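You operate a simulated robot arm through the tools that you are given. There is no shell and no other tool.

You are at the controls of a simulated two-armed robot. One attempt, no reset.

TASK
Vacuum the flour out of the sack press at the HIGH setting.
Fine: Couple the vacuum's grey hose to the PRESS pipe and clamp it before the start. Stop the vacuum and switch it off after.

It is judged by the outcome, as a careful person would: the job done as asked, and still so three seconds after it is handed in. It fails if anything else is knocked over, pushed out of place, dropped, spilled or broken.

THE ROBOT
Two 7-joint arms with fingered hands on one trunk that stands fixed in place. Base frame: the origin is at the foot of the trunk, x ahead of it, y to its left, z up. Lengths are in m, angles in rad, forces in N, time in s.
The left shoulder is at [0.042, 0.17, 1.161], the right one opposite. Each reaches about 0.905 m from its shoulder. Payload 4 kg a hand.
The TCP of each hand is the grasp point between the finger pads, 0.026 m short of the fingertips. In the tool frame z runs along the fingers and y along their closing line. The gripper opens to 0.132 m; its body begins 0.073 m behind the TCP. The gripper is a hand of 4 fingers: y runs from the thumb to the fingers, the wrist lies at [0, 0, -0.224] in the tool frame, and closing takes about 1.5 s.
Orientation is told as [roll, pitch, yaw] about the base's x, y, z axes, in that order, counted from this pose: with the fingers straight down and closing along the base's y, the tool's x points along the base's -x, its y along +y and its z along -z.

THE INTERFACE
- The arms move only by the tool arm_command. It takes "left_motion", "right_motion" or both (then of equal length, played together; a hand with none holds still); each is one flat list of numbers, 6 for each row, row after row: the shift along the tool's x, y, z in units of 25 mm (1.0 is 25 mm), then the turn, a rotation vector about the tool's x, y, z in units of 4 degrees (1.0 is 4 degrees). In form: [x, y, z, ax, ay, az, x, y, z, ax, ay, az, ...]. A call has 1 to 20 rows; each row shifts and turns the commanded pose from where the row before left it, along the tool's axes as they then stand. "left_hand" and "right_hand" are, for a hand that has rows, the finger opening in m, from 0 to 0.132, set as the call begins (left out, the last holds). A call with a number of a shift or a turn outside -1 to 1 is refused whole. A row lasts 0.2 s, in which the tool goes at most 0.05 m and 0.15 rad; a call with a longer step from one row to the next is refused whole, and so is a gripper value outside its range. A pose out of reach is approached as far as the arm can. The call stops where the force on the tool passes 80 N (or 10 N more than at its start, if that is more) or the arm is blocked; 0.2 s more then pass. The fingers move at their own pace (about 0.045 m/s each) and stop on an object; they squeeze with about 29 N. The grip force told is the motor's: it shows also when the fingers shut on nothing. Time passes only in rows, and 0.2 s behind the last, so rows that do not move let the fingers close. The reply holds the time, the measured pose of the TCP, the force on the tool along the base axes, the opening and the grip force, in the units named above and with some noise, with the torque about the TCP (base axes, N m) and any sound that the robot's microphone picked up, and new pictures: "show" is both (left out), scene, wrist or none (wrist: the cameras of the hands that moved).
- Cameras (640 x 400 px; columns grow to the right, rows downward): "scene" is now at [0.1315, 0.0343, 1.3506]; the picture's right is [0.40, -0.91, -0.00], its down [-0.35, -0.15, -0.92] and it looks along [0.84, 0.37, -0.38] (base axes); focal length 214 px, centre (320, 200). "left" rides on the left gripper at [-0.068, 0.002, -0.097] in its tool frame; the picture's right is [-0.03, -1.00, 0.00], its down [0.82, -0.02, -0.58] and it looks along [0.58, -0.01, 0.82] (tool axes); focal length 270 px, centre (320, 200). "right" rides on the right gripper at [0.068, 0.002, -0.097] in its tool frame; the picture's right is [-0.03, 1.00, 0.00], its down [-0.82, -0.02, -0.58] and it looks along [-0.58, -0.01, 0.82] (tool axes); focal length 270 px, centre (320, 200). There is no depth. A picture from a camera that has moved, and an enlarged one, comes with that camera's place and axes in the base frame and with its lens. The place of the scene camera against the robot may be out by one fixed shift of up to 0.012 m in any direction.
- raise_lower(by): moves the trunk up (or, below 0, down) by that many m; the arms and the scene camera ride with it, the base frame stays. It gives what a move gives, with no picture.
- move_fingers(finger1, finger2, finger3, thumb_bend, hand): sets how far each is bent, from 0 (flat) to 100 (curled in); at 30 the hand is open as for a grip, at 70 the pads meet at the TCP. One left out holds its place. A second passes; each finger stops where it meets its share of the squeeze, and holds until it gets a number again. A gripper value or a shape takes the hand back. It gives what a move gives, with no picture; readings hold the bend of each and the force on the fingers (four entries, about 0 where the hand has none), thumb and palm.
- hand_shape(shape, hand): the hand has 4 fingers and takes this shape, open, in about a second: jaw (thumb against the fingers, like two jaws); tri (thumb and two fingers); tip (a fingertip pinch); poke (one finger out to press); point (the index stretched); flat (the hand flat); cup (the hand cupped); fist (a fist). The gripper value then closes the fingers along that shape, each until it touches; the sizes above hold for jaw. It gives what a move gives, with no picture.
- turn_head(pan, tilt): turns the head with the scene camera to pan (to the left, within 1.501 rad either way) and tilt (down, from -0.506 to 1.204), counted from straight ahead of the robot (the tilt from the chest, where the trunk bows). It gives what a move gives, and a new picture of the scene camera.
- close_up(camera, box): a new picture of the part [left, top, right, bottom] of that camera's present view, enlarged. The clock stands still meanwhile.
- job_done(): hands the job in; it is judged then, once.

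Nothing tells you positions but the pictures and the camera data. Unless the task says otherwise, let go and move clear before handing in.

The tools are called after "Emit:" as a command line: name --argument value ..., lists and objects as JSON in quotes. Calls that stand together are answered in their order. arm_command: Moves the arms, as the interface text tells. Its arguments: {"type":"object","properties":{"left_motion":{"type":"array"},"left_hand":{"type":"number"},"right_motion":{"type":"array"},"right_hand":{"type":"number"},"show":{"type":"string","enum":["both","scene","wrist","none"]}},"required":[]} The other tools are called the same way: raise_lower (by) moves the trunk up or down; hand_shape (shape, hand) gives the hand a shape; move_fingers (finger1, finger2, finger3, thumb_bend, hand) moves the fingers one by one; turn_head (pan, tilt) turns the head that bears the scene camera; close_up (camera, box) takes an enlarged picture of a part of a camera's view; job_done () hands the job in.

At the start:

```text
clock: 0.0
left_tool_pos: [0.3836, 0.4656, 1.2372]
left_orientation: [-0.001, 0.001, 0.0]
left_ft_force: [-0.8, 1.2, 0.9]
left_torque: [0.01, -0.02, 0.02]
left_grip_width: 0.1318
left_grip_force: 0.0
left_shape: jaw
left_bend: [30.0, 30.0, 30.0, 30.0]
left_finger forces: [0.1, 0.1, 0.0, 0.0, 0.0, 0.0]
right_tool_pos: [0.4695, 0.0419, 1.2813]
right_orientation: [0.0, 0.001, 0.001]
right_ft_force: [0.1, 0.2, 0.0]
right_torque: [-0.03, -0.01, -0.03]
right_grip_width: 0.1321
right_grip_force: 0.0
right_shape: jaw
right_bend: [30.0, 30.0, 30.0, 30.0]
right_finger forces: [0.0, 0.1, 0.1, 0.0, 0.0, 0.1]
trunk travel left (down, up): [-0.39, 0.366]
head pan, tilt (commanded): [0.417, 0.393]
```

scene: 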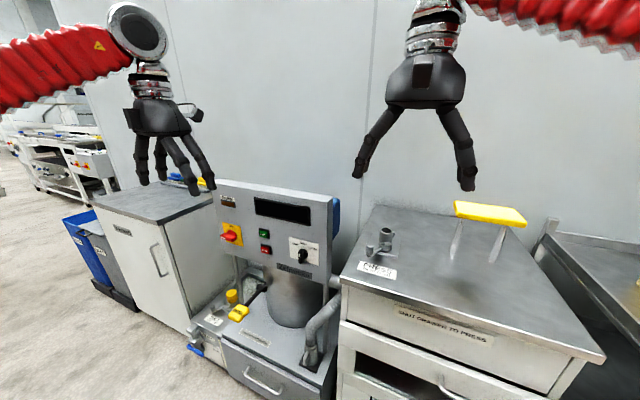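
right: 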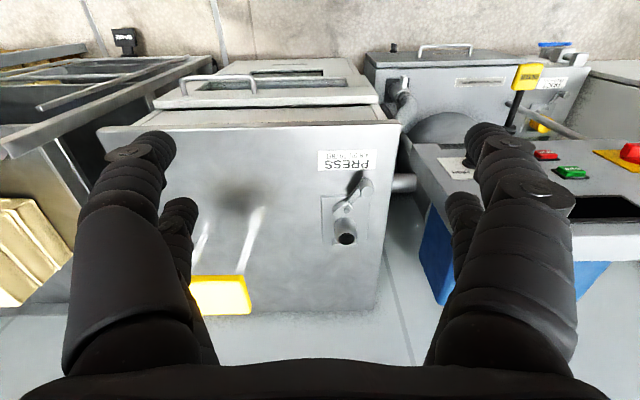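
left: 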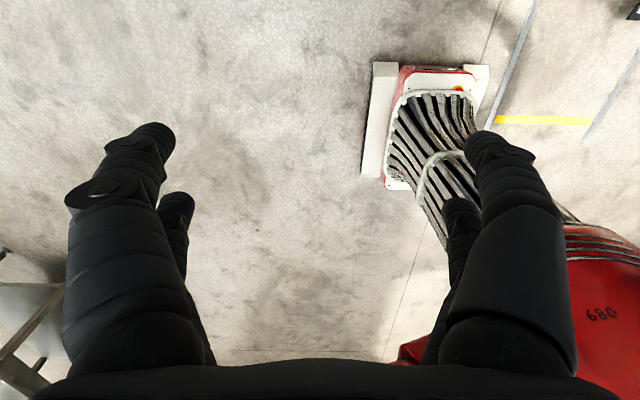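

I see a control panel (vacuum) in the middle with a red switch, green/red buttons and a dial, and to its right a press with a pipe stub and a label. I'll look closer before moving anything.

Emit:
close_up --camera "scene" --box '[180, 170, 360, 285]'

Emit:
close_up --camera "scene" --box '[180, 270, 360, 400]'

Emit:
close_up --camera "scene" --box '[330, 190, 530, 320]'

Emit:
close_up --camera "right" --box '[300, 130, 420, 260]'

```text
3.48 times, centred on (270, 228) of scene
camera zoom: at [0.1315, 0.0343, 1.3506], right [0.4, -0.91, 0.0], down [-0.35, -0.15, -0.92], along [0.84, 0.37, -0.38], focal length 746 px, centre (494, 104)
```

zoom: 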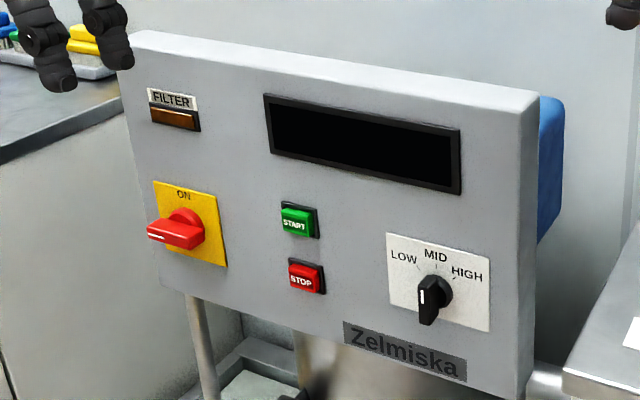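

```text
3.08 times, centred on (270, 335) of scene
camera zoom: at [0.1315, 0.0343, 1.3506], right [0.4, -0.91, 0.0], down [-0.35, -0.15, -0.92], along [0.84, 0.37, -0.38], focal length 660 px, centre (474, -215)
```

zoom: 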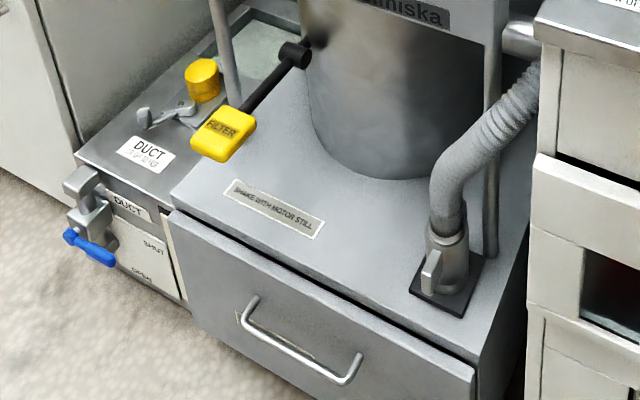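

```text
3.08 times, centred on (430, 255) of scene
camera zoom: at [0.1315, 0.0343, 1.3506], right [0.4, -0.91, 0.0], down [-0.35, -0.15, -0.92], along [0.84, 0.37, -0.38], focal length 660 px, centre (-18, 31)
```

zoom: 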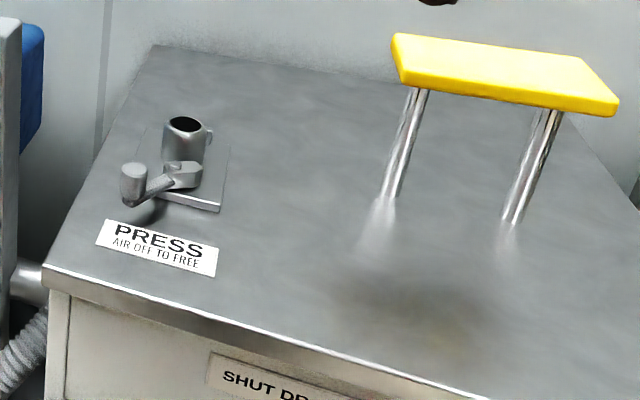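

```text
3.08 times, centred on (360, 195) of right
camera zoom: at [0.4017, 0.0448, 1.3784], right [0.03, 1.0, 0.0], down [0.82, -0.02, 0.58], along [0.58, -0.01, -0.82], focal length 832 px, centre (197, 215)
```

zoom: 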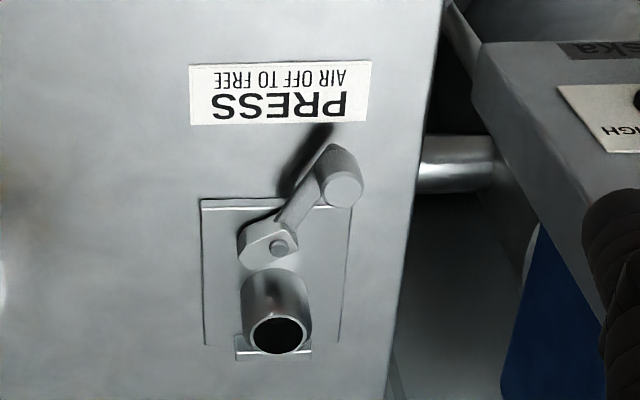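

The vacuum panel, its parked grey hose, a yellow FILTER shaker lever, a DUCT pipe with a valve, and the PRESS stub with its clamp are visible. I'll turn the head to survey the rest of the station.

Emit:
turn_head --pan 0.3 --tilt 0.8

Emit:
turn_head --pan -0.3 --tilt 0.7

Emit:
turn_head --pan 0.9 --tilt 0.7

```text
clock: 0.9
left_tool_pos: [0.3834, 0.4659, 1.2381]
left_orientation: [-0.001, 0.001, 0.0]
left_ft_force: [0.0, 0.6, -0.4]
left_torque: [-0.01, 0.0, 0.02]
left_grip_width: 0.1319
left_grip_force: 0.1
left_shape: jaw
left_bend: [30.0, 30.0, 30.0, 30.0]
left_finger forces: [0.0, 0.1, 0.1, 0.1, 0.0, 0.1]
right_tool_pos: [0.47, 0.0426, 1.2807]
right_orientation: [0.001, 0.0, 0.0]
right_ft_force: [0.3, -0.5, -0.2]
right_torque: [0.0, -0.01, 0.0]
right_grip_width: 0.1321
right_grip_force: 0.0
right_shape: jaw
right_bend: [30.0, 30.0, 30.0, 30.0]
right_finger forces: [0.1, 0.1, 0.1, 0.1, 0.1, 0.0]
trunk travel left (down, up): [-0.39, 0.366]
head pan, tilt (commanded): [0.3, 0.799]
camera scene: at [0.1238, 0.0207, 1.3149], right [0.3, -0.96, 0.0], down [-0.68, -0.21, -0.7], along [0.67, 0.21, -0.72], focal length 214 px, centre (320, 200)
```

scene: 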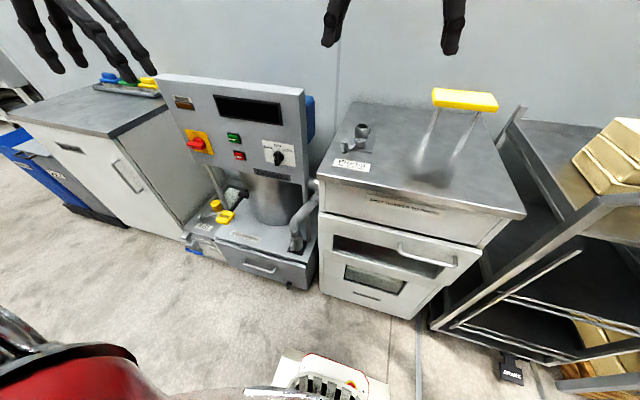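

```text
clock: 1.9
left_tool_pos: [0.384, 0.4654, 1.2372]
left_orientation: [0.001, 0.001, 0.0]
left_ft_force: [0.6, -0.7, 0.4]
left_torque: [-0.02, -0.05, 0.0]
left_grip_width: 0.1319
left_grip_force: 0.0
left_shape: jaw
left_bend: [30.0, 30.0, 30.0, 30.0]
left_finger forces: [0.0, 0.0, 0.0, 0.0, 0.0, 0.0]
right_tool_pos: [0.4706, 0.042, 1.2817]
right_orientation: [0.001, 0.001, 0.002]
right_ft_force: [-0.7, 0.9, 0.2]
right_torque: [-0.04, 0.03, 0.01]
right_grip_width: 0.1319
right_grip_force: 0.1
right_shape: jaw
right_bend: [30.0, 30.0, 30.0, 30.0]
right_finger forces: [0.1, 0.1, 0.1, 0.1, 0.0, 0.0]
trunk travel left (down, up): [-0.39, 0.366]
head pan, tilt (commanded): [-0.3, 0.7]
camera scene: at [0.1279, -0.0282, 1.3231], right [-0.29, -0.96, 0.0], down [-0.62, 0.19, -0.76], along [0.73, -0.23, -0.64], focal length 214 px, centre (320, 200)
```

scene: 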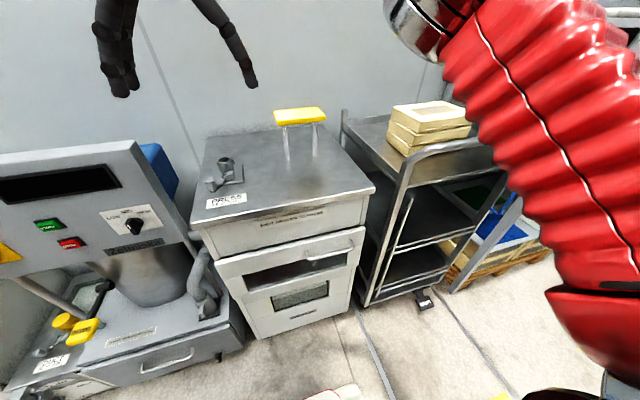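

```text
clock: 3.3
left_tool_pos: [0.3844, 0.4657, 1.2376]
left_orientation: [0.001, 0.001, -0.001]
left_ft_force: [0.3, 1.0, 0.2]
left_torque: [-0.01, 0.02, -0.02]
left_grip_width: 0.1321
left_grip_force: 0.0
left_shape: jaw
left_bend: [30.0, 30.0, 30.0, 30.0]
left_finger forces: [0.1, 0.1, 0.1, 0.1, 0.0, 0.1]
right_tool_pos: [0.47, 0.0419, 1.2819]
right_orientation: [0.0, 0.001, 0.0]
right_ft_force: [1.0, 0.5, 0.9]
right_torque: [-0.01, 0.03, -0.02]
right_grip_width: 0.1319
right_grip_force: 0.0
right_shape: jaw
right_bend: [30.0, 30.0, 30.0, 30.0]
right_finger forces: [0.0, 0.0, 0.0, 0.1, 0.0, 0.0]
trunk travel left (down, up): [-0.39, 0.366]
head pan, tilt (commanded): [0.901, 0.7]
camera scene: at [0.0995, 0.0633, 1.3231], right [0.78, -0.62, 0.0], down [-0.4, -0.5, -0.76], along [0.48, 0.6, -0.64], focal length 214 px, centre (320, 200)
```

scene: 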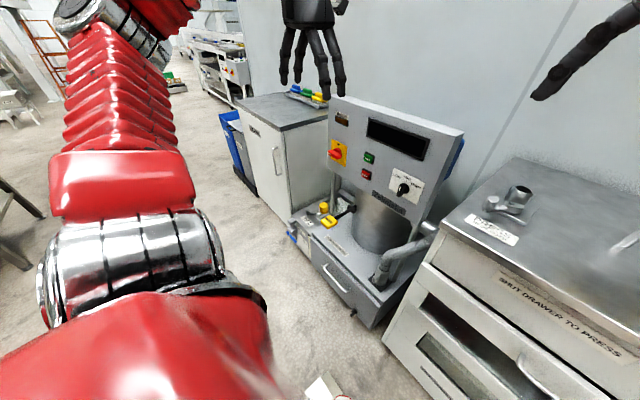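

The survey shows the vacuum with its drawer, the press cabinet with a window/drawer, and a rack to the right. I'll look at the details from these angles.

Emit:
close_up --camera "scene" --box '[280, 180, 460, 330]'

Emit:
close_up --camera "scene" --box '[320, 90, 470, 220]'

Emit:
close_up --camera "scene" --box '[400, 220, 640, 400]'

Emit:
close_up --camera "scene" --box '[280, 190, 350, 250]'

```text
2.67 times, centred on (370, 255) of scene
camera zoom: at [0.0995, 0.0633, 1.3231], right [0.78, -0.62, 0.0], down [-0.4, -0.5, -0.76], along [0.48, 0.6, -0.64], focal length 572 px, centre (187, 53)
```

zoom: 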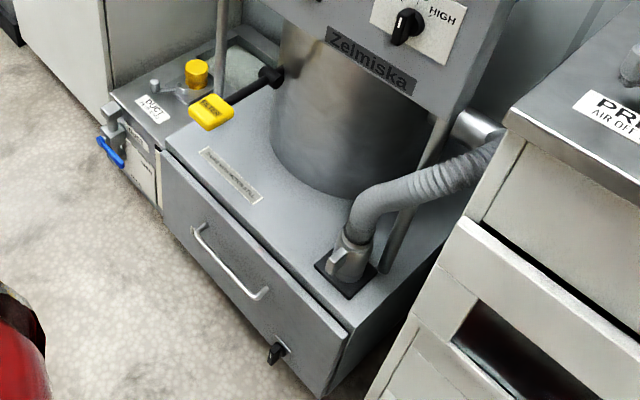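

```text
3.08 times, centred on (395, 155) of scene
camera zoom: at [0.0995, 0.0633, 1.3231], right [0.78, -0.62, 0.0], down [-0.4, -0.5, -0.76], along [0.48, 0.6, -0.64], focal length 660 px, centre (89, 338)
```

zoom: 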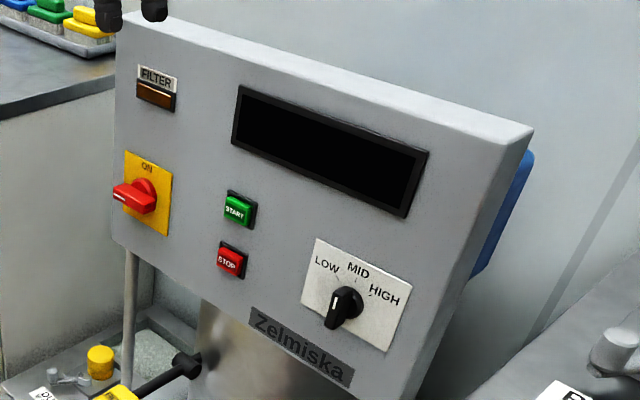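

```text
2.22 times, centred on (520, 310) of scene
camera zoom: at [0.0995, 0.0633, 1.3231], right [0.78, -0.62, 0.0], down [-0.4, -0.5, -0.76], along [0.48, 0.6, -0.64], focal length 477 px, centre (-124, -44)
```

zoom: 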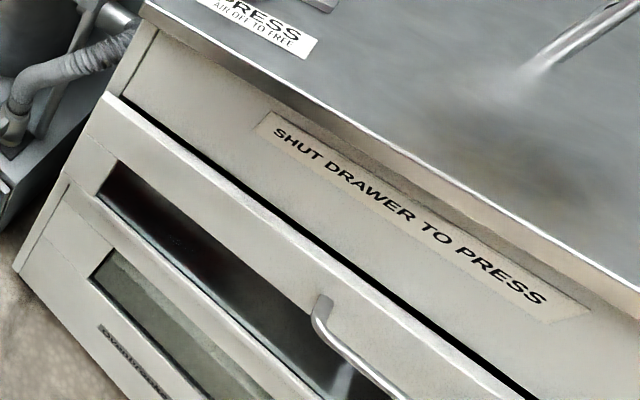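

```text
6.67 times, centred on (315, 220) of scene
camera zoom: at [0.0995, 0.0633, 1.3231], right [0.78, -0.62, 0.0], down [-0.4, -0.5, -0.76], along [0.48, 0.6, -0.64], focal length 1430 px, centre (353, 67)
```

zoom: 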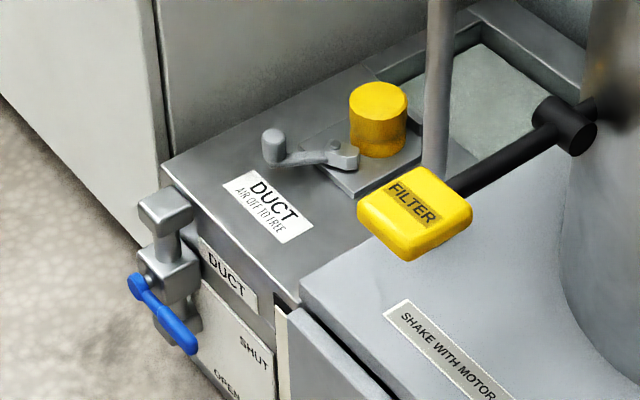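

Emit:
close_up --camera "scene" --box '[360, 210, 450, 290]'

Emit:
turn_head --pan 0.4 --tilt 0.75

Emit:
close_up --camera "scene" --box '[280, 160, 400, 270]'

Emit:
close_up --camera "scene" --box '[180, 160, 300, 290]'

```text
5.00 times, centred on (405, 250) of scene
camera zoom: at [0.0995, 0.0633, 1.3231], right [0.78, -0.62, 0.0], down [-0.4, -0.5, -0.76], along [0.48, 0.6, -0.64], focal length 1072 px, centre (-105, -50)
```

zoom: 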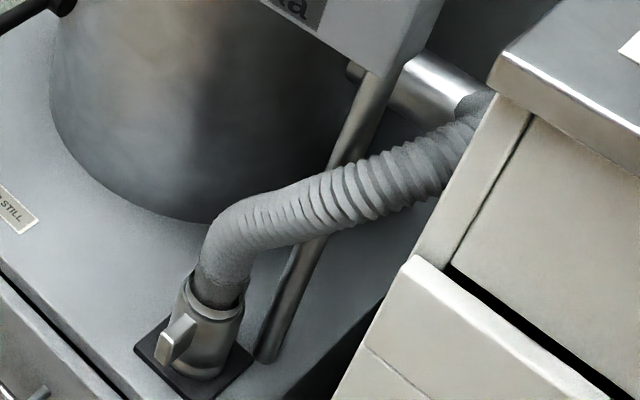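

```text
clock: 4.2
left_tool_pos: [0.3838, 0.4658, 1.2373]
left_orientation: [0.001, 0.0, -0.001]
left_ft_force: [-1.3, 0.5, 0.1]
left_torque: [-0.02, -0.01, 0.02]
left_grip_width: 0.1321
left_grip_force: 0.1
left_shape: jaw
left_bend: [30.0, 30.0, 30.0, 30.0]
left_finger forces: [0.0, 0.0, 0.1, 0.1, 0.0, 0.0]
right_tool_pos: [0.4707, 0.0421, 1.2811]
right_orientation: [0.0, -0.001, -0.001]
right_ft_force: [0.3, 0.1, -0.5]
right_torque: [-0.03, 0.06, -0.01]
right_grip_width: 0.1319
right_grip_force: 0.2
right_shape: jaw
right_bend: [30.0, 30.0, 30.0, 30.0]
right_finger forces: [0.0, 0.0, 0.1, 0.0, 0.0, 0.0]
trunk travel left (down, up): [-0.39, 0.366]
head pan, tilt (commanded): [0.4, 0.75]
camera scene: at [0.123, 0.0291, 1.3189], right [0.39, -0.92, 0.0], down [-0.63, -0.27, -0.73], along [0.67, 0.29, -0.68], focal length 214 px, centre (320, 200)
```

scene: 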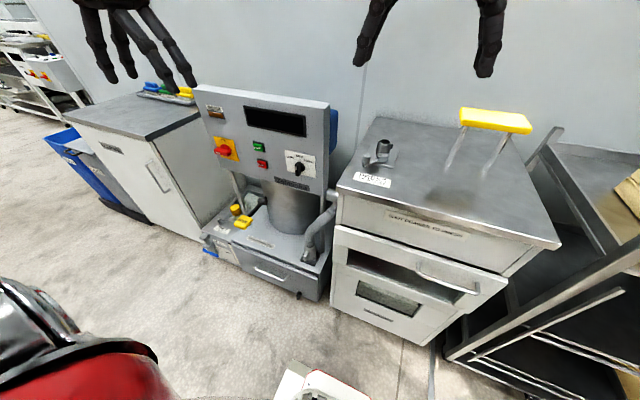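

```text
3.64 times, centred on (340, 215) of scene
camera zoom: at [0.123, 0.0291, 1.3189], right [0.39, -0.92, 0.0], down [-0.63, -0.27, -0.73], along [0.67, 0.29, -0.68], focal length 780 px, centre (247, 146)
```

zoom: 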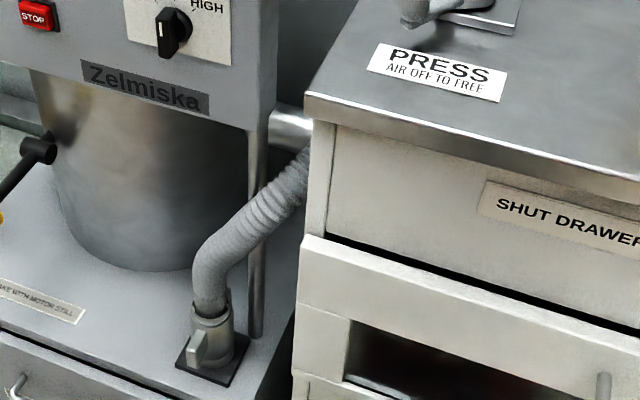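

```text
3.08 times, centred on (240, 225) of scene
camera zoom: at [0.123, 0.0291, 1.3189], right [0.39, -0.92, 0.0], down [-0.63, -0.27, -0.73], along [0.67, 0.29, -0.68], focal length 660 px, centre (566, 123)
```

zoom: 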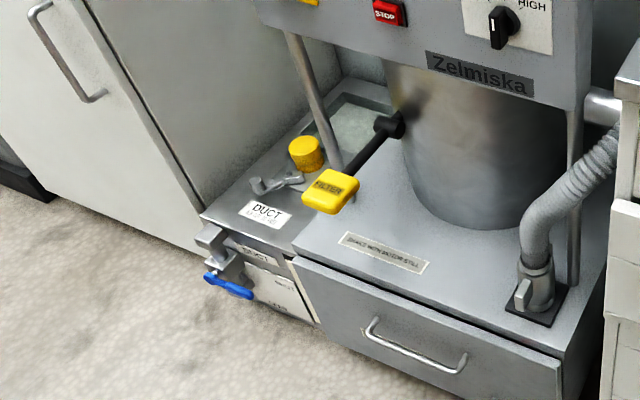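

The cuff of the grey hose is parked on a stub on the vacuum's deck at roughly [0.65, 0.31, 0.42]; the PRESS stub's mouth is around [0.765, 0.085, 1.0], and the START button near [0.65, 0.48, 0.96]. I'll swing the left hand to point forward so its camera views the panel, and shift the right hand for a second viewpoint on the PRESS stub.

Emit:
arm_command --left_motion '[-1, 0, 0, 0, 0, 0, -1, 0, 0, 0, 0, 0, -1, 0, 0, 0, 0, 0, -1, 0, 0, 0, 0, 0, 0, 0, 0, 0, -1, 0, 0, 0, 0, 0, -1, 0, 0, 0, 0, 0, -1, 0, 0, 0, 0, 0, -1, 0, 0, 0, 0, 0, -1, 0, 0, 0, 0, 0, -1, 0, 0, 0, 0, 0, -1, 0, 0, 0, 0, 0, -1, 0, 0, 0, 0, 0, -1, 0, 0, 0, 0, 0, -1, 0, 0, 0, 0, 0, -1, 0, 0, 0, 0, 0, -1, 0, 0, 0, 0, 0, -1, 0, 0, 0, 0, 0, -1, 0, 0, 0, 0, 0, -1, 0, 0, 0, 0, 0, -1, 0]' --right_motion '[0, -1, 0, 0, 0, 0, 0, -1, 0, 0, 0, 0, 0, -1, 0, 0, 0, 0, 0, -1, 0, 0, 0, 0, 0, 0, 0, 0, 0, 0, 0, 0, 0, 0, 0, 0, 0, 0, 0, 0, 0, 0, 0, 0, 0, 0, 0, 0, 0, 0, 0, 0, 0, 0, 0, 0, 0, 0, 0, 0, 0, 0, 0, 0, 0, 0, 0, 0, 0, 0, 0, 0, 0, 0, 0, 0, 0, 0, 0, 0, 0, 0, 0, 0, 0, 0, 0, 0, 0, 0, 0, 0, 0, 0, 0, 0, 0, 0, 0, 0, 0, 0, 0, 0, 0, 0, 0, 0, 0, 0, 0, 0, 0, 0, 0, 0, 0, 0, 0, 0]'

```text
clock: 8.4
left_tool_pos: [0.4837, 0.4651, 1.2375]
left_orientation: [-0.002, -1.118, -0.001]
left_ft_force: [-0.1, 0.0, -1.0]
left_torque: [0.0, 0.0, 0.0]
left_grip_width: 0.1318
left_grip_force: 0.1
left_shape: jaw
left_bend: [30.0, 30.0, 30.0, 30.0]
left_finger forces: [0.0, 0.0, 0.1, 0.0, 0.0, 0.0]
right_tool_pos: [0.4698, -0.058, 1.2816]
right_orientation: [-0.001, -0.001, -0.002]
right_ft_force: [-0.4, -0.1, 1.0]
right_torque: [-0.01, 0.01, 0.0]
right_grip_width: 0.1318
right_grip_force: 0.1
right_shape: jaw
right_bend: [30.0, 30.0, 30.0, 30.0]
right_finger forces: [0.1, 0.1, 0.1, 0.1, 0.0, 0.0]
trunk travel left (down, up): [-0.39, 0.366]
head pan, tilt (commanded): [0.4, 0.75]
camera scene: at [0.1226, 0.029, 1.3189], right [0.39, -0.92, 0.0], down [-0.63, -0.27, -0.73], along [0.67, 0.28, -0.68], focal length 214 px, centre (320, 200)
camera right: at [0.401, -0.0546, 1.3789], right [0.03, 1.0, 0.0], down [0.82, -0.02, 0.58], along [0.58, -0.01, -0.82], focal length 270 px, centre (320, 200)
camera left: at [0.4269, 0.467, 1.3421], right [0.01, -1.0, 0.02], down [-0.88, -0.02, -0.48], along [0.48, -0.02, -0.88], focal length 270 px, centre (320, 200)
```

scene: 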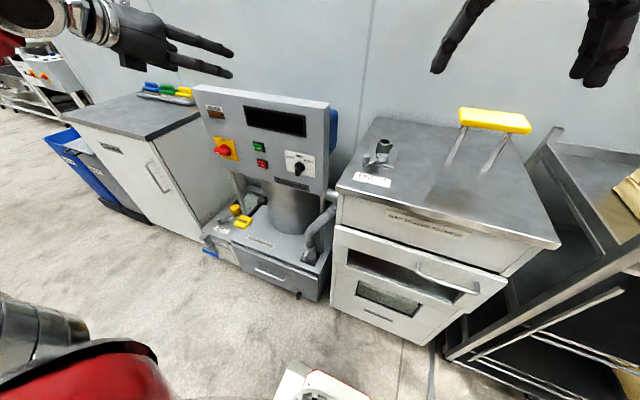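
right: 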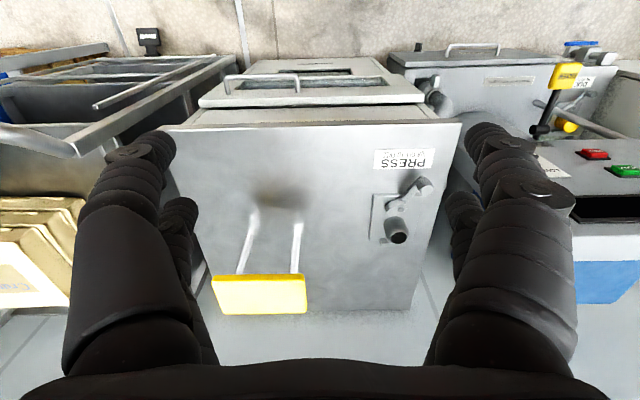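
left: 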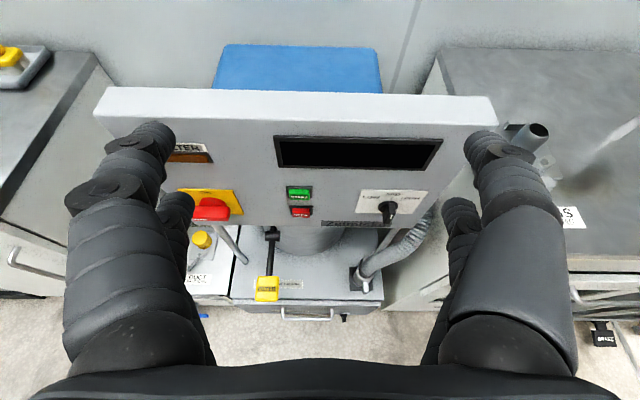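

Emit:
close_up --camera "right" --box '[350, 140, 460, 260]'

Emit:
close_up --camera "left" --box '[160, 80, 460, 330]'

Emit:
close_up --camera "left" --box '[330, 200, 450, 320]'

Emit:
close_up --camera "left" --box '[500, 100, 600, 240]'

```text
3.33 times, centred on (405, 200) of right
camera zoom: at [0.401, -0.0546, 1.3789], right [0.03, 1.0, 0.0], down [0.82, -0.02, 0.58], along [0.58, -0.01, -0.82], focal length 901 px, centre (37, 200)
```

zoom: 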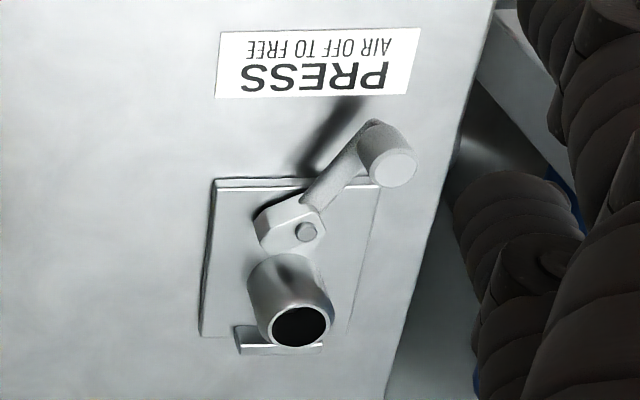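

```text
1.60 times, centred on (310, 205) of left
camera zoom: at [0.4269, 0.467, 1.3421], right [0.01, -1.0, 0.02], down [-0.88, -0.02, -0.48], along [0.48, -0.02, -0.88], focal length 432 px, centre (336, 192)
```

zoom: 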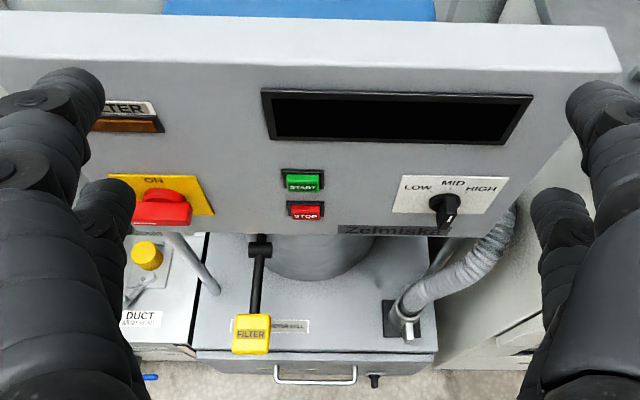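

```text
3.33 times, centred on (390, 260) of left
camera zoom: at [0.4269, 0.467, 1.3421], right [0.01, -1.0, 0.02], down [-0.88, -0.02, -0.48], along [0.48, -0.02, -0.88], focal length 901 px, centre (87, 0)
```

zoom: 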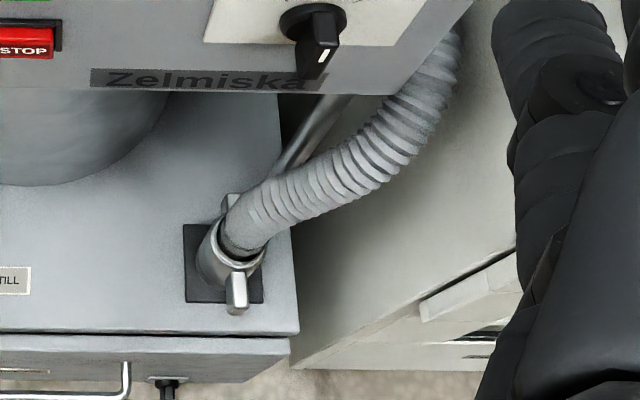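

```text
2.86 times, centred on (550, 170) of left
camera zoom: at [0.4269, 0.467, 1.3421], right [0.01, -1.0, 0.02], down [-0.88, -0.02, -0.48], along [0.48, -0.02, -0.88], focal length 772 px, centre (-337, 286)
```

zoom: 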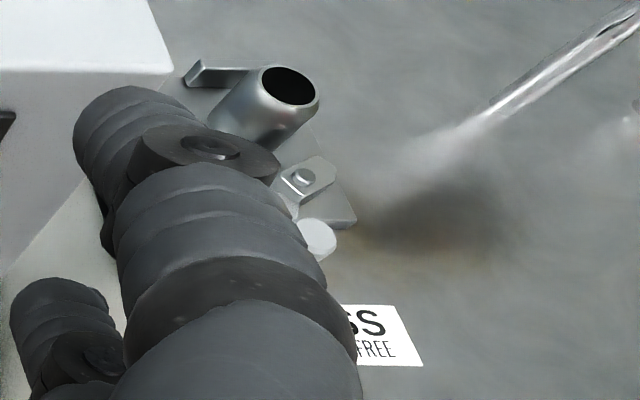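

The left-hand view shows the hose cuff has two opposed ears (front and back), and the PRESS stub has a pivoting lever in front with a fixed catch behind it. I'll bring the right-hand camera nearer to the PRESS stub to understand the clamp.

Emit:
arm_command --right_motion '[-1, 0.75, 1, 0, 0, 0, -1, 0.75, 1, 0, 0, 0, -1, 0.75, 1, 0, 0, 0, -1, 0.75, 1, 0, 0, 0]' --show "wrist"

Emit:
close_up --camera "right" --box '[290, 100, 470, 280]'

```text
clock: 9.4
left_tool_pos: [0.4843, 0.4667, 1.2374]
left_orientation: [-0.001, -1.116, 0.002]
left_ft_force: [0.5, 0.4, -0.1]
left_torque: [-0.01, 0.0, -0.01]
left_grip_width: 0.1318
left_grip_force: 0.0
left_shape: jaw
left_bend: [30.0, 30.0, 30.0, 30.0]
left_finger forces: [0.0, 0.0, 0.0, 0.0, 0.0, 0.1]
right_tool_pos: [0.5715, 0.018, 1.1799]
right_orientation: [-0.001, 0.001, 0.0]
right_ft_force: [-0.5, 0.1, -0.1]
right_torque: [-0.05, 0.03, 0.01]
right_grip_width: 0.1321
right_grip_force: 0.0
right_shape: jaw
right_bend: [30.0, 30.0, 30.0, 30.0]
right_finger forces: [0.0, 0.0, 0.1, 0.0, 0.0, 0.1]
trunk travel left (down, up): [-0.39, 0.366]
head pan, tilt (commanded): [0.4, 0.75]
camera right: at [0.503, 0.021, 1.2784], right [0.03, 1.0, 0.0], down [0.82, -0.02, 0.58], along [0.58, -0.02, -0.82], focal length 270 px, centre (320, 200)
```

right: 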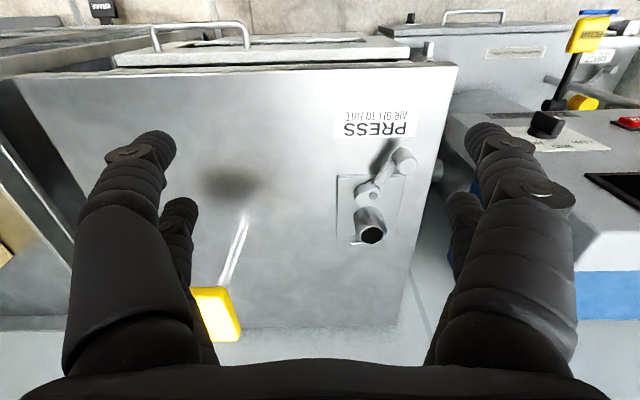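

```text
2.22 times, centred on (380, 190) of right
camera zoom: at [0.503, 0.021, 1.2784], right [0.03, 1.0, 0.0], down [0.82, -0.02, 0.58], along [0.58, -0.02, -0.82], focal length 601 px, centre (187, 222)
```

zoom: 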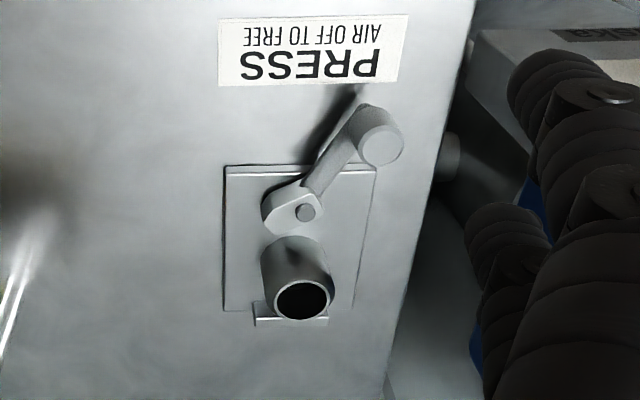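

Emit:
close_up --camera "left" --box '[555, 110, 635, 190]'

Emit:
close_up --camera "left" --box '[515, 110, 575, 150]'

Emit:
close_up --camera "right" --box '[340, 180, 410, 250]'

Emit:
close_up --camera "left" --box '[345, 250, 395, 300]'

```text
5.00 times, centred on (595, 150) of left
camera zoom: at [0.4281, 0.4678, 1.3412], right [0.01, -1.0, 0.02], down [-0.88, -0.02, -0.48], along [0.48, -0.02, -0.88], focal length 1351 px, centre (-1055, 450)
```

zoom: 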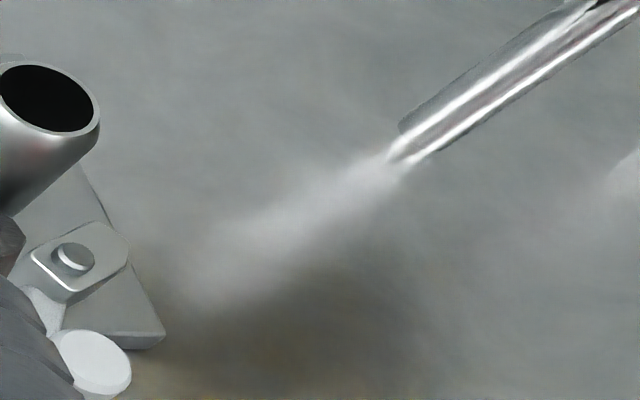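

```text
10.00 times, centred on (545, 130) of left
camera zoom: at [0.4281, 0.4678, 1.3412], right [0.01, -1.0, 0.02], down [-0.88, -0.02, -0.48], along [0.48, -0.02, -0.88], focal length 2703 px, centre (-1930, 900)
```

zoom: 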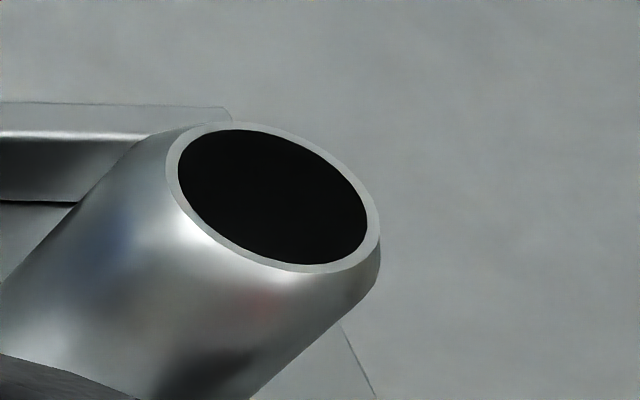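

```text
5.71 times, centred on (375, 215) of right
camera zoom: at [0.503, 0.021, 1.2784], right [0.03, 1.0, 0.0], down [0.82, -0.02, 0.58], along [0.58, -0.02, -0.82], focal length 1544 px, centre (6, 114)
```

zoom: 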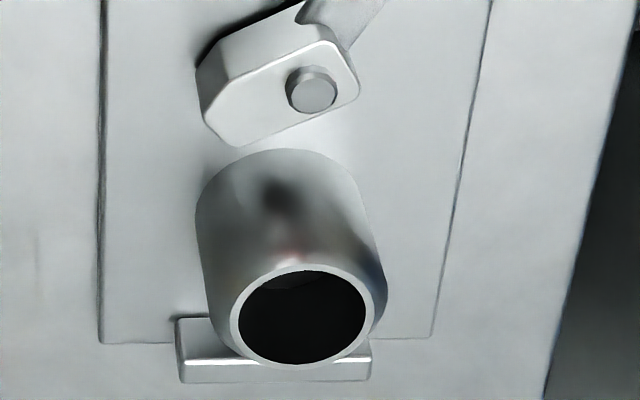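

```text
8.00 times, centred on (370, 275) of left
camera zoom: at [0.4281, 0.4678, 1.3412], right [0.01, -1.0, 0.02], down [-0.88, -0.02, -0.48], along [0.48, -0.02, -0.88], focal length 2162 px, centre (-80, -400)
```

zoom: 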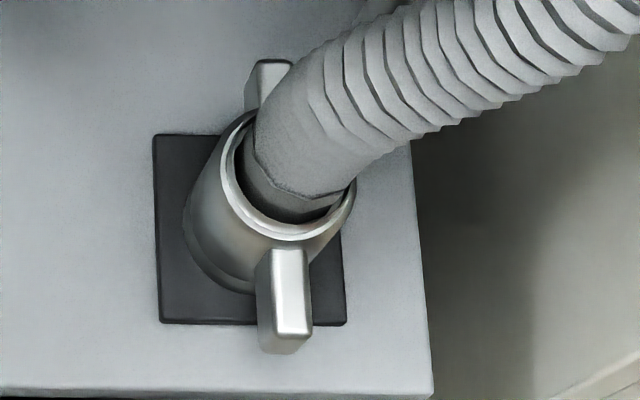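

The PRESS stub has a swinging clamp in front and a small stop block behind; the parked cuff has two bar-like ears facing front and back. Next I retract the right hand and lower the trunk so the left arm can reach the parked cuff.

Emit:
arm_command --right_motion '[1, -0.5, 0, 0, 0, 0, 1, -0.5, 0, 0, 0, 0, 1, -0.5, 0, 0, 0, 0, 1, -0.5, 0, 0, 0, 0, 1, -0.5, 0, 0, 0, 0, 1, -0.5, 0, 0, 0, 0, 1, -0.5, 0, 0, 0, 0]' --show "none"

Emit:
raise_lower --by -0.22

Emit:
turn_head --pan 0.4 --tilt 0.6

```text
clock: 11.0
left_tool_pos: [0.4827, 0.4644, 1.2375]
left_orientation: [0.0, -1.117, -0.002]
left_ft_force: [0.6, 0.3, -0.5]
left_torque: [0.01, 0.01, 0.0]
left_grip_width: 0.1319
left_grip_force: 0.1
left_shape: jaw
left_bend: [30.0, 30.0, 30.0, 30.0]
left_finger forces: [0.1, 0.1, 0.1, 0.1, 0.0, 0.0]
right_tool_pos: [0.394, -0.071, 1.1823]
right_orientation: [-0.001, -0.002, 0.0]
right_ft_force: [0.0, 0.5, -0.8]
right_torque: [-0.02, 0.0, -0.01]
right_grip_width: 0.1322
right_grip_force: 0.1
right_shape: jaw
right_bend: [30.0, 30.0, 30.0, 30.0]
right_finger forces: [0.0, 0.0, 0.0, 0.1, 0.0, 0.0]
trunk travel left (down, up): [-0.39, 0.366]
head pan, tilt (commanded): [0.4, 0.75]
```

```text
clock: 13.3
left_tool_pos: [0.4833, 0.4651, 1.0185]
left_orientation: [0.0, -1.116, 0.0]
left_ft_force: [0.1, 0.1, -0.2]
left_torque: [0.02, 0.02, 0.02]
left_grip_width: 0.1318
left_grip_force: 0.1
left_shape: jaw
left_bend: [30.0, 30.0, 30.0, 30.0]
left_finger forces: [0.1, 0.0, 0.1, 0.0, 0.0, 0.1]
right_tool_pos: [0.3949, -0.0698, 0.9622]
right_orientation: [-0.001, 0.0, 0.0]
right_ft_force: [-1.2, 0.9, 0.6]
right_torque: [0.02, -0.01, 0.0]
right_grip_width: 0.132
right_grip_force: 0.1
right_shape: jaw
right_bend: [30.0, 30.0, 30.0, 30.0]
right_finger forces: [0.0, 0.0, 0.0, 0.1, 0.0, 0.0]
trunk travel left (down, up): [-0.17, 0.586]
head pan, tilt (commanded): [0.4, 0.75]
```

```text
clock: 14.0
left_tool_pos: [0.4829, 0.4655, 1.0174]
left_orientation: [0.001, -1.116, -0.002]
left_ft_force: [0.2, 0.4, 0.4]
left_torque: [0.0, 0.01, -0.01]
left_grip_width: 0.1323
left_grip_force: 0.1
left_shape: jaw
left_bend: [30.0, 30.0, 30.0, 30.0]
left_finger forces: [0.0, 0.0, 0.1, 0.0, 0.1, 0.0]
right_tool_pos: [0.394, -0.0705, 0.9621]
right_orientation: [0.0, 0.001, -0.001]
right_ft_force: [0.5, -0.3, 0.3]
right_torque: [0.03, -0.03, 0.02]
right_grip_width: 0.1319
right_grip_force: 0.0
right_shape: jaw
right_bend: [30.0, 30.0, 30.0, 30.0]
right_finger forces: [0.1, 0.1, 0.1, 0.0, 0.0, 0.1]
trunk travel left (down, up): [-0.17, 0.586]
head pan, tilt (commanded): [0.4, 0.6]
camera scene: at [0.2095, 0.0311, 1.1048], right [0.39, -0.92, 0.0], down [-0.52, -0.22, -0.82], along [0.76, 0.32, -0.57], focal length 214 px, centre (320, 200)
```

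scene: 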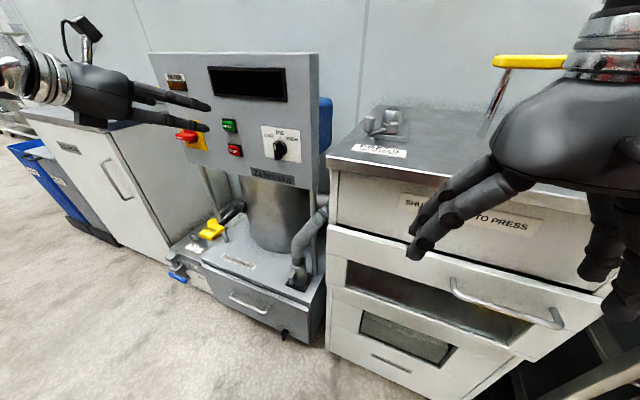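

Emit:
close_up --camera "scene" --box '[350, 95, 430, 165]'

Emit:
close_up --camera "scene" --box '[270, 190, 340, 300]'

Emit:
close_up --camera "left" --box '[0, 0, 640, 400]'

```text
5.71 times, centred on (390, 130) of scene
camera zoom: at [0.2095, 0.0311, 1.1048], right [0.39, -0.92, 0.0], down [-0.52, -0.22, -0.82], along [0.76, 0.32, -0.57], focal length 1226 px, centre (-80, 600)
```

zoom: 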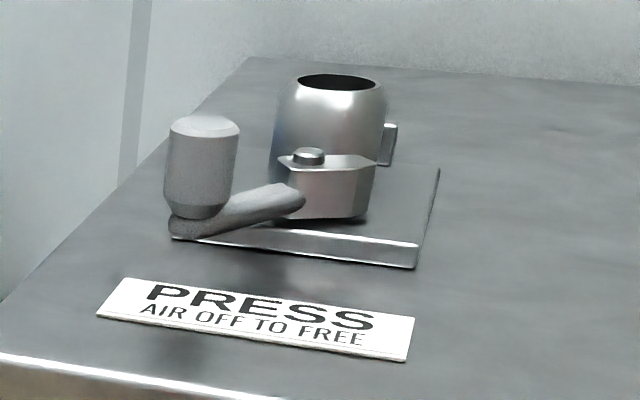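

```text
3.64 times, centred on (305, 245) of scene
camera zoom: at [0.2095, 0.0311, 1.1048], right [0.39, -0.92, 0.0], down [-0.52, -0.22, -0.82], along [0.76, 0.32, -0.57], focal length 780 px, centre (374, 36)
```

zoom: 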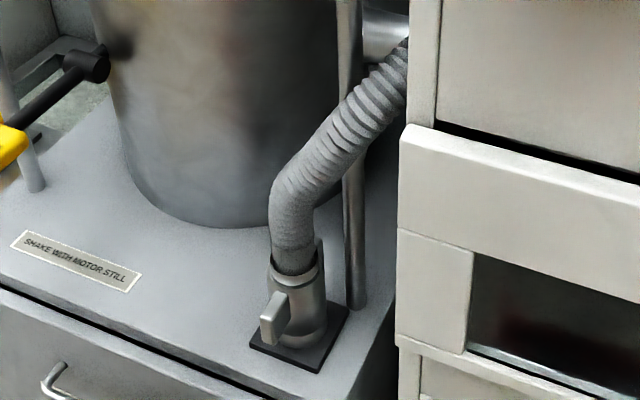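

```text
1.00 times, centred on (320, 200) of left (not enlarged: the box is as wide or as high as the picture)
camera zoom: at [0.4276, 0.4671, 1.1218], right [0.01, -1.0, 0.02], down [-0.88, -0.02, -0.48], along [0.48, -0.01, -0.88], focal length 270 px, centre (320, 200)
```

zoom: 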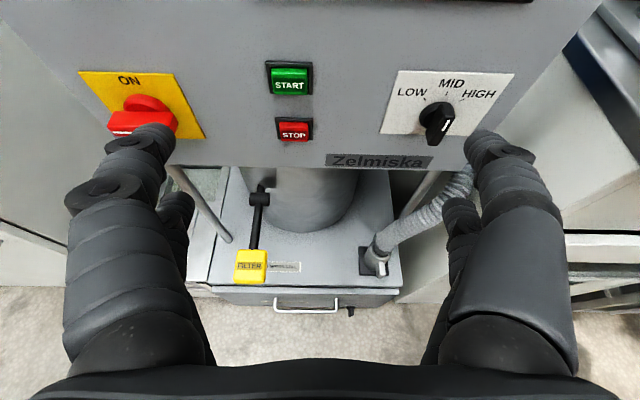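

Emit:
close_up --camera "scene" --box '[285, 245, 325, 300]'

Emit:
close_up --camera "left" --box '[335, 200, 435, 300]'

Emit:
close_up --camera "scene" --box '[140, 200, 240, 290]'

```text
7.27 times, centred on (305, 272) of scene
camera zoom: at [0.2095, 0.0311, 1.1048], right [0.39, -0.92, 0.0], down [-0.52, -0.22, -0.82], along [0.76, 0.32, -0.57], focal length 1560 px, centre (429, -327)
```

zoom: 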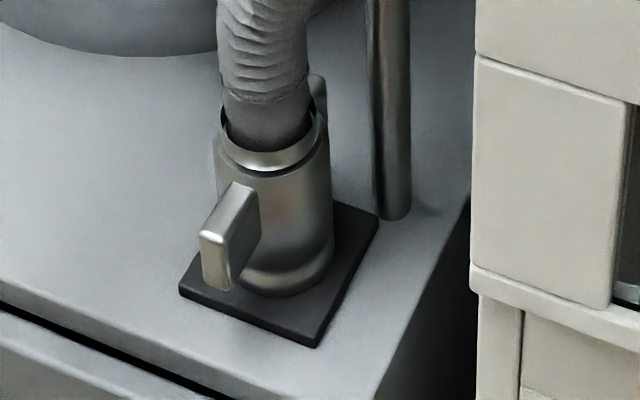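

```text
4.00 times, centred on (385, 250) of left
camera zoom: at [0.4276, 0.4671, 1.1218], right [0.01, -1.0, 0.02], down [-0.88, -0.02, -0.48], along [0.48, -0.01, -0.88], focal length 1081 px, centre (60, 0)
```

zoom: 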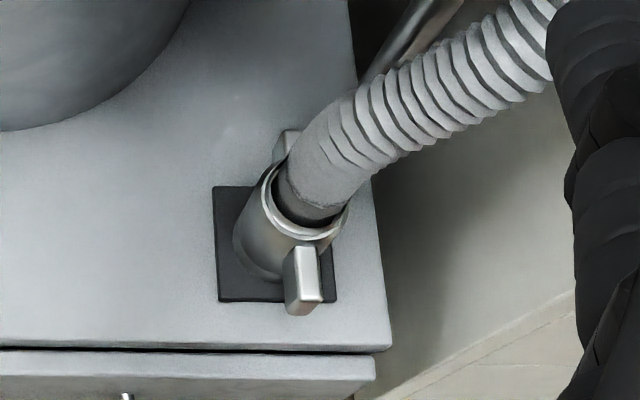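

```text
4.44 times, centred on (190, 245) of scene
camera zoom: at [0.2095, 0.0311, 1.1048], right [0.39, -0.92, 0.0], down [-0.52, -0.22, -0.82], along [0.76, 0.32, -0.57], focal length 953 px, centre (898, 0)
```

zoom: 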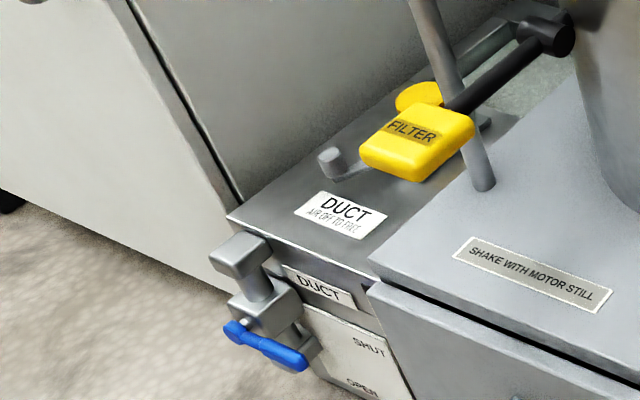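

The ears sit on the upper half of the cuff, so they will clear the clamp block when the cuff sits on PRESS; cuff axis is near [0.637, 0.296] with its deck at z≈0.385. I'll bring the left hand down in front of it, pitched 45° down, and look again.

Emit:
arm_command --left_motion '[0, 0, 0, 0, 0.95, 0, 0, 0, 0, 0, 0.95, 0, 0, 0, 0, 0, 0.95, 0, 0, 0, 0, 0, 0.95, 0, 0, 0, 0, 0, 0.95, 0, 0.981, -0.52, 0.838, 0, 0, 0, 0.981, -0.52, 0.838, 0, 0, 0, 0.981, -0.52, 0.838, 0, 0, 0, 0.981, -0.52, 0.838, 0, 0, 0, 0.981, -0.52, 0.838, 0, 0, 0, 0.981, -0.52, 0.838, 0, 0, 0, 0.981, -0.52, 0.838, 0, 0, 0, 0.981, -0.52, 0.838, 0, 0, 0, 0.981, -0.52, 0.838, 0, 0, 0, 0.981, -0.52, 0.838, 0, 0, 0, 0.981, -0.52, 0.838, 0, 0, 0, 0.981, -0.52, 0.838, 0, 0, 0, 0.981, -0.52, 0.838, 0, 0, 0]'

```text
clock: 17.8
left_tool_pos: [0.4844, 0.3291, 0.6067]
left_orientation: [0.097, -0.779, -0.093]
left_ft_force: [0.0, 1.9, 0.9]
left_torque: [-0.15, 0.06, -0.1]
left_grip_width: 0.1318
left_grip_force: 0.1
left_shape: jaw
left_bend: [30.0, 30.0, 30.0, 30.0]
left_finger forces: [0.0, 0.0, 0.1, 0.1, 0.1, 0.1]
left hand out of reach, approached as far as the arm can: row 11, 12, 13, 14
right_tool_pos: [0.3948, -0.0693, 0.9609]
right_orientation: [0.001, 0.0, -0.001]
right_ft_force: [-0.3, 0.5, 1.4]
right_torque: [0.01, -0.01, 0.0]
right_grip_width: 0.1318
right_grip_force: 0.0
right_shape: jaw
right_bend: [30.0, 30.0, 30.0, 30.0]
right_finger forces: [0.0, 0.0, 0.0, 0.0, 0.0, 0.1]
trunk travel left (down, up): [-0.17, 0.586]
head pan, tilt (commanded): [0.4, 0.6]
camera scene: at [0.209, 0.0316, 1.105], right [0.39, -0.92, 0.0], down [-0.52, -0.22, -0.82], along [0.76, 0.32, -0.57], focal length 214 px, centre (320, 200)
camera left: at [0.4642, 0.3235, 0.723], right [-0.01, -1.0, -0.05], down [-0.99, 0.02, -0.17], along [0.17, 0.05, -0.98], focal length 270 px, centre (320, 200)
```

scene: 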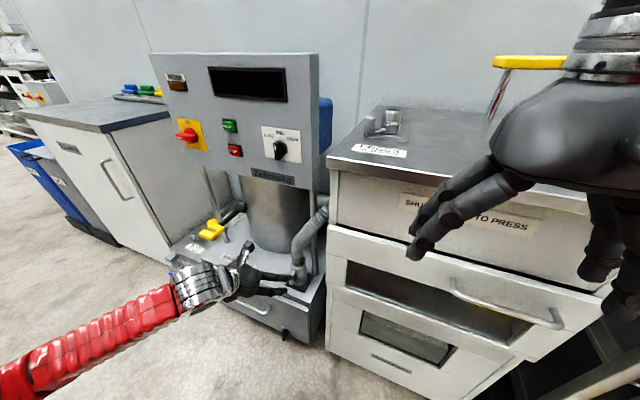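
left: 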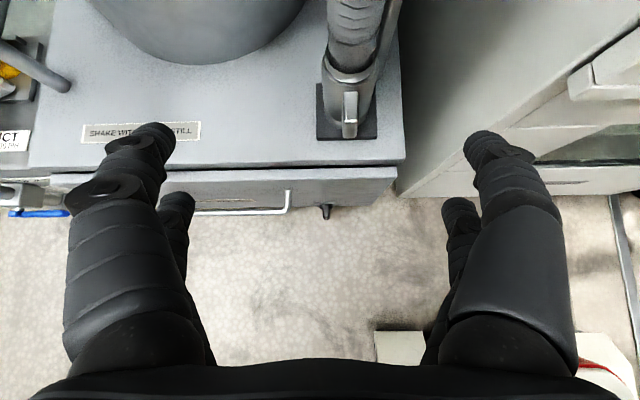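

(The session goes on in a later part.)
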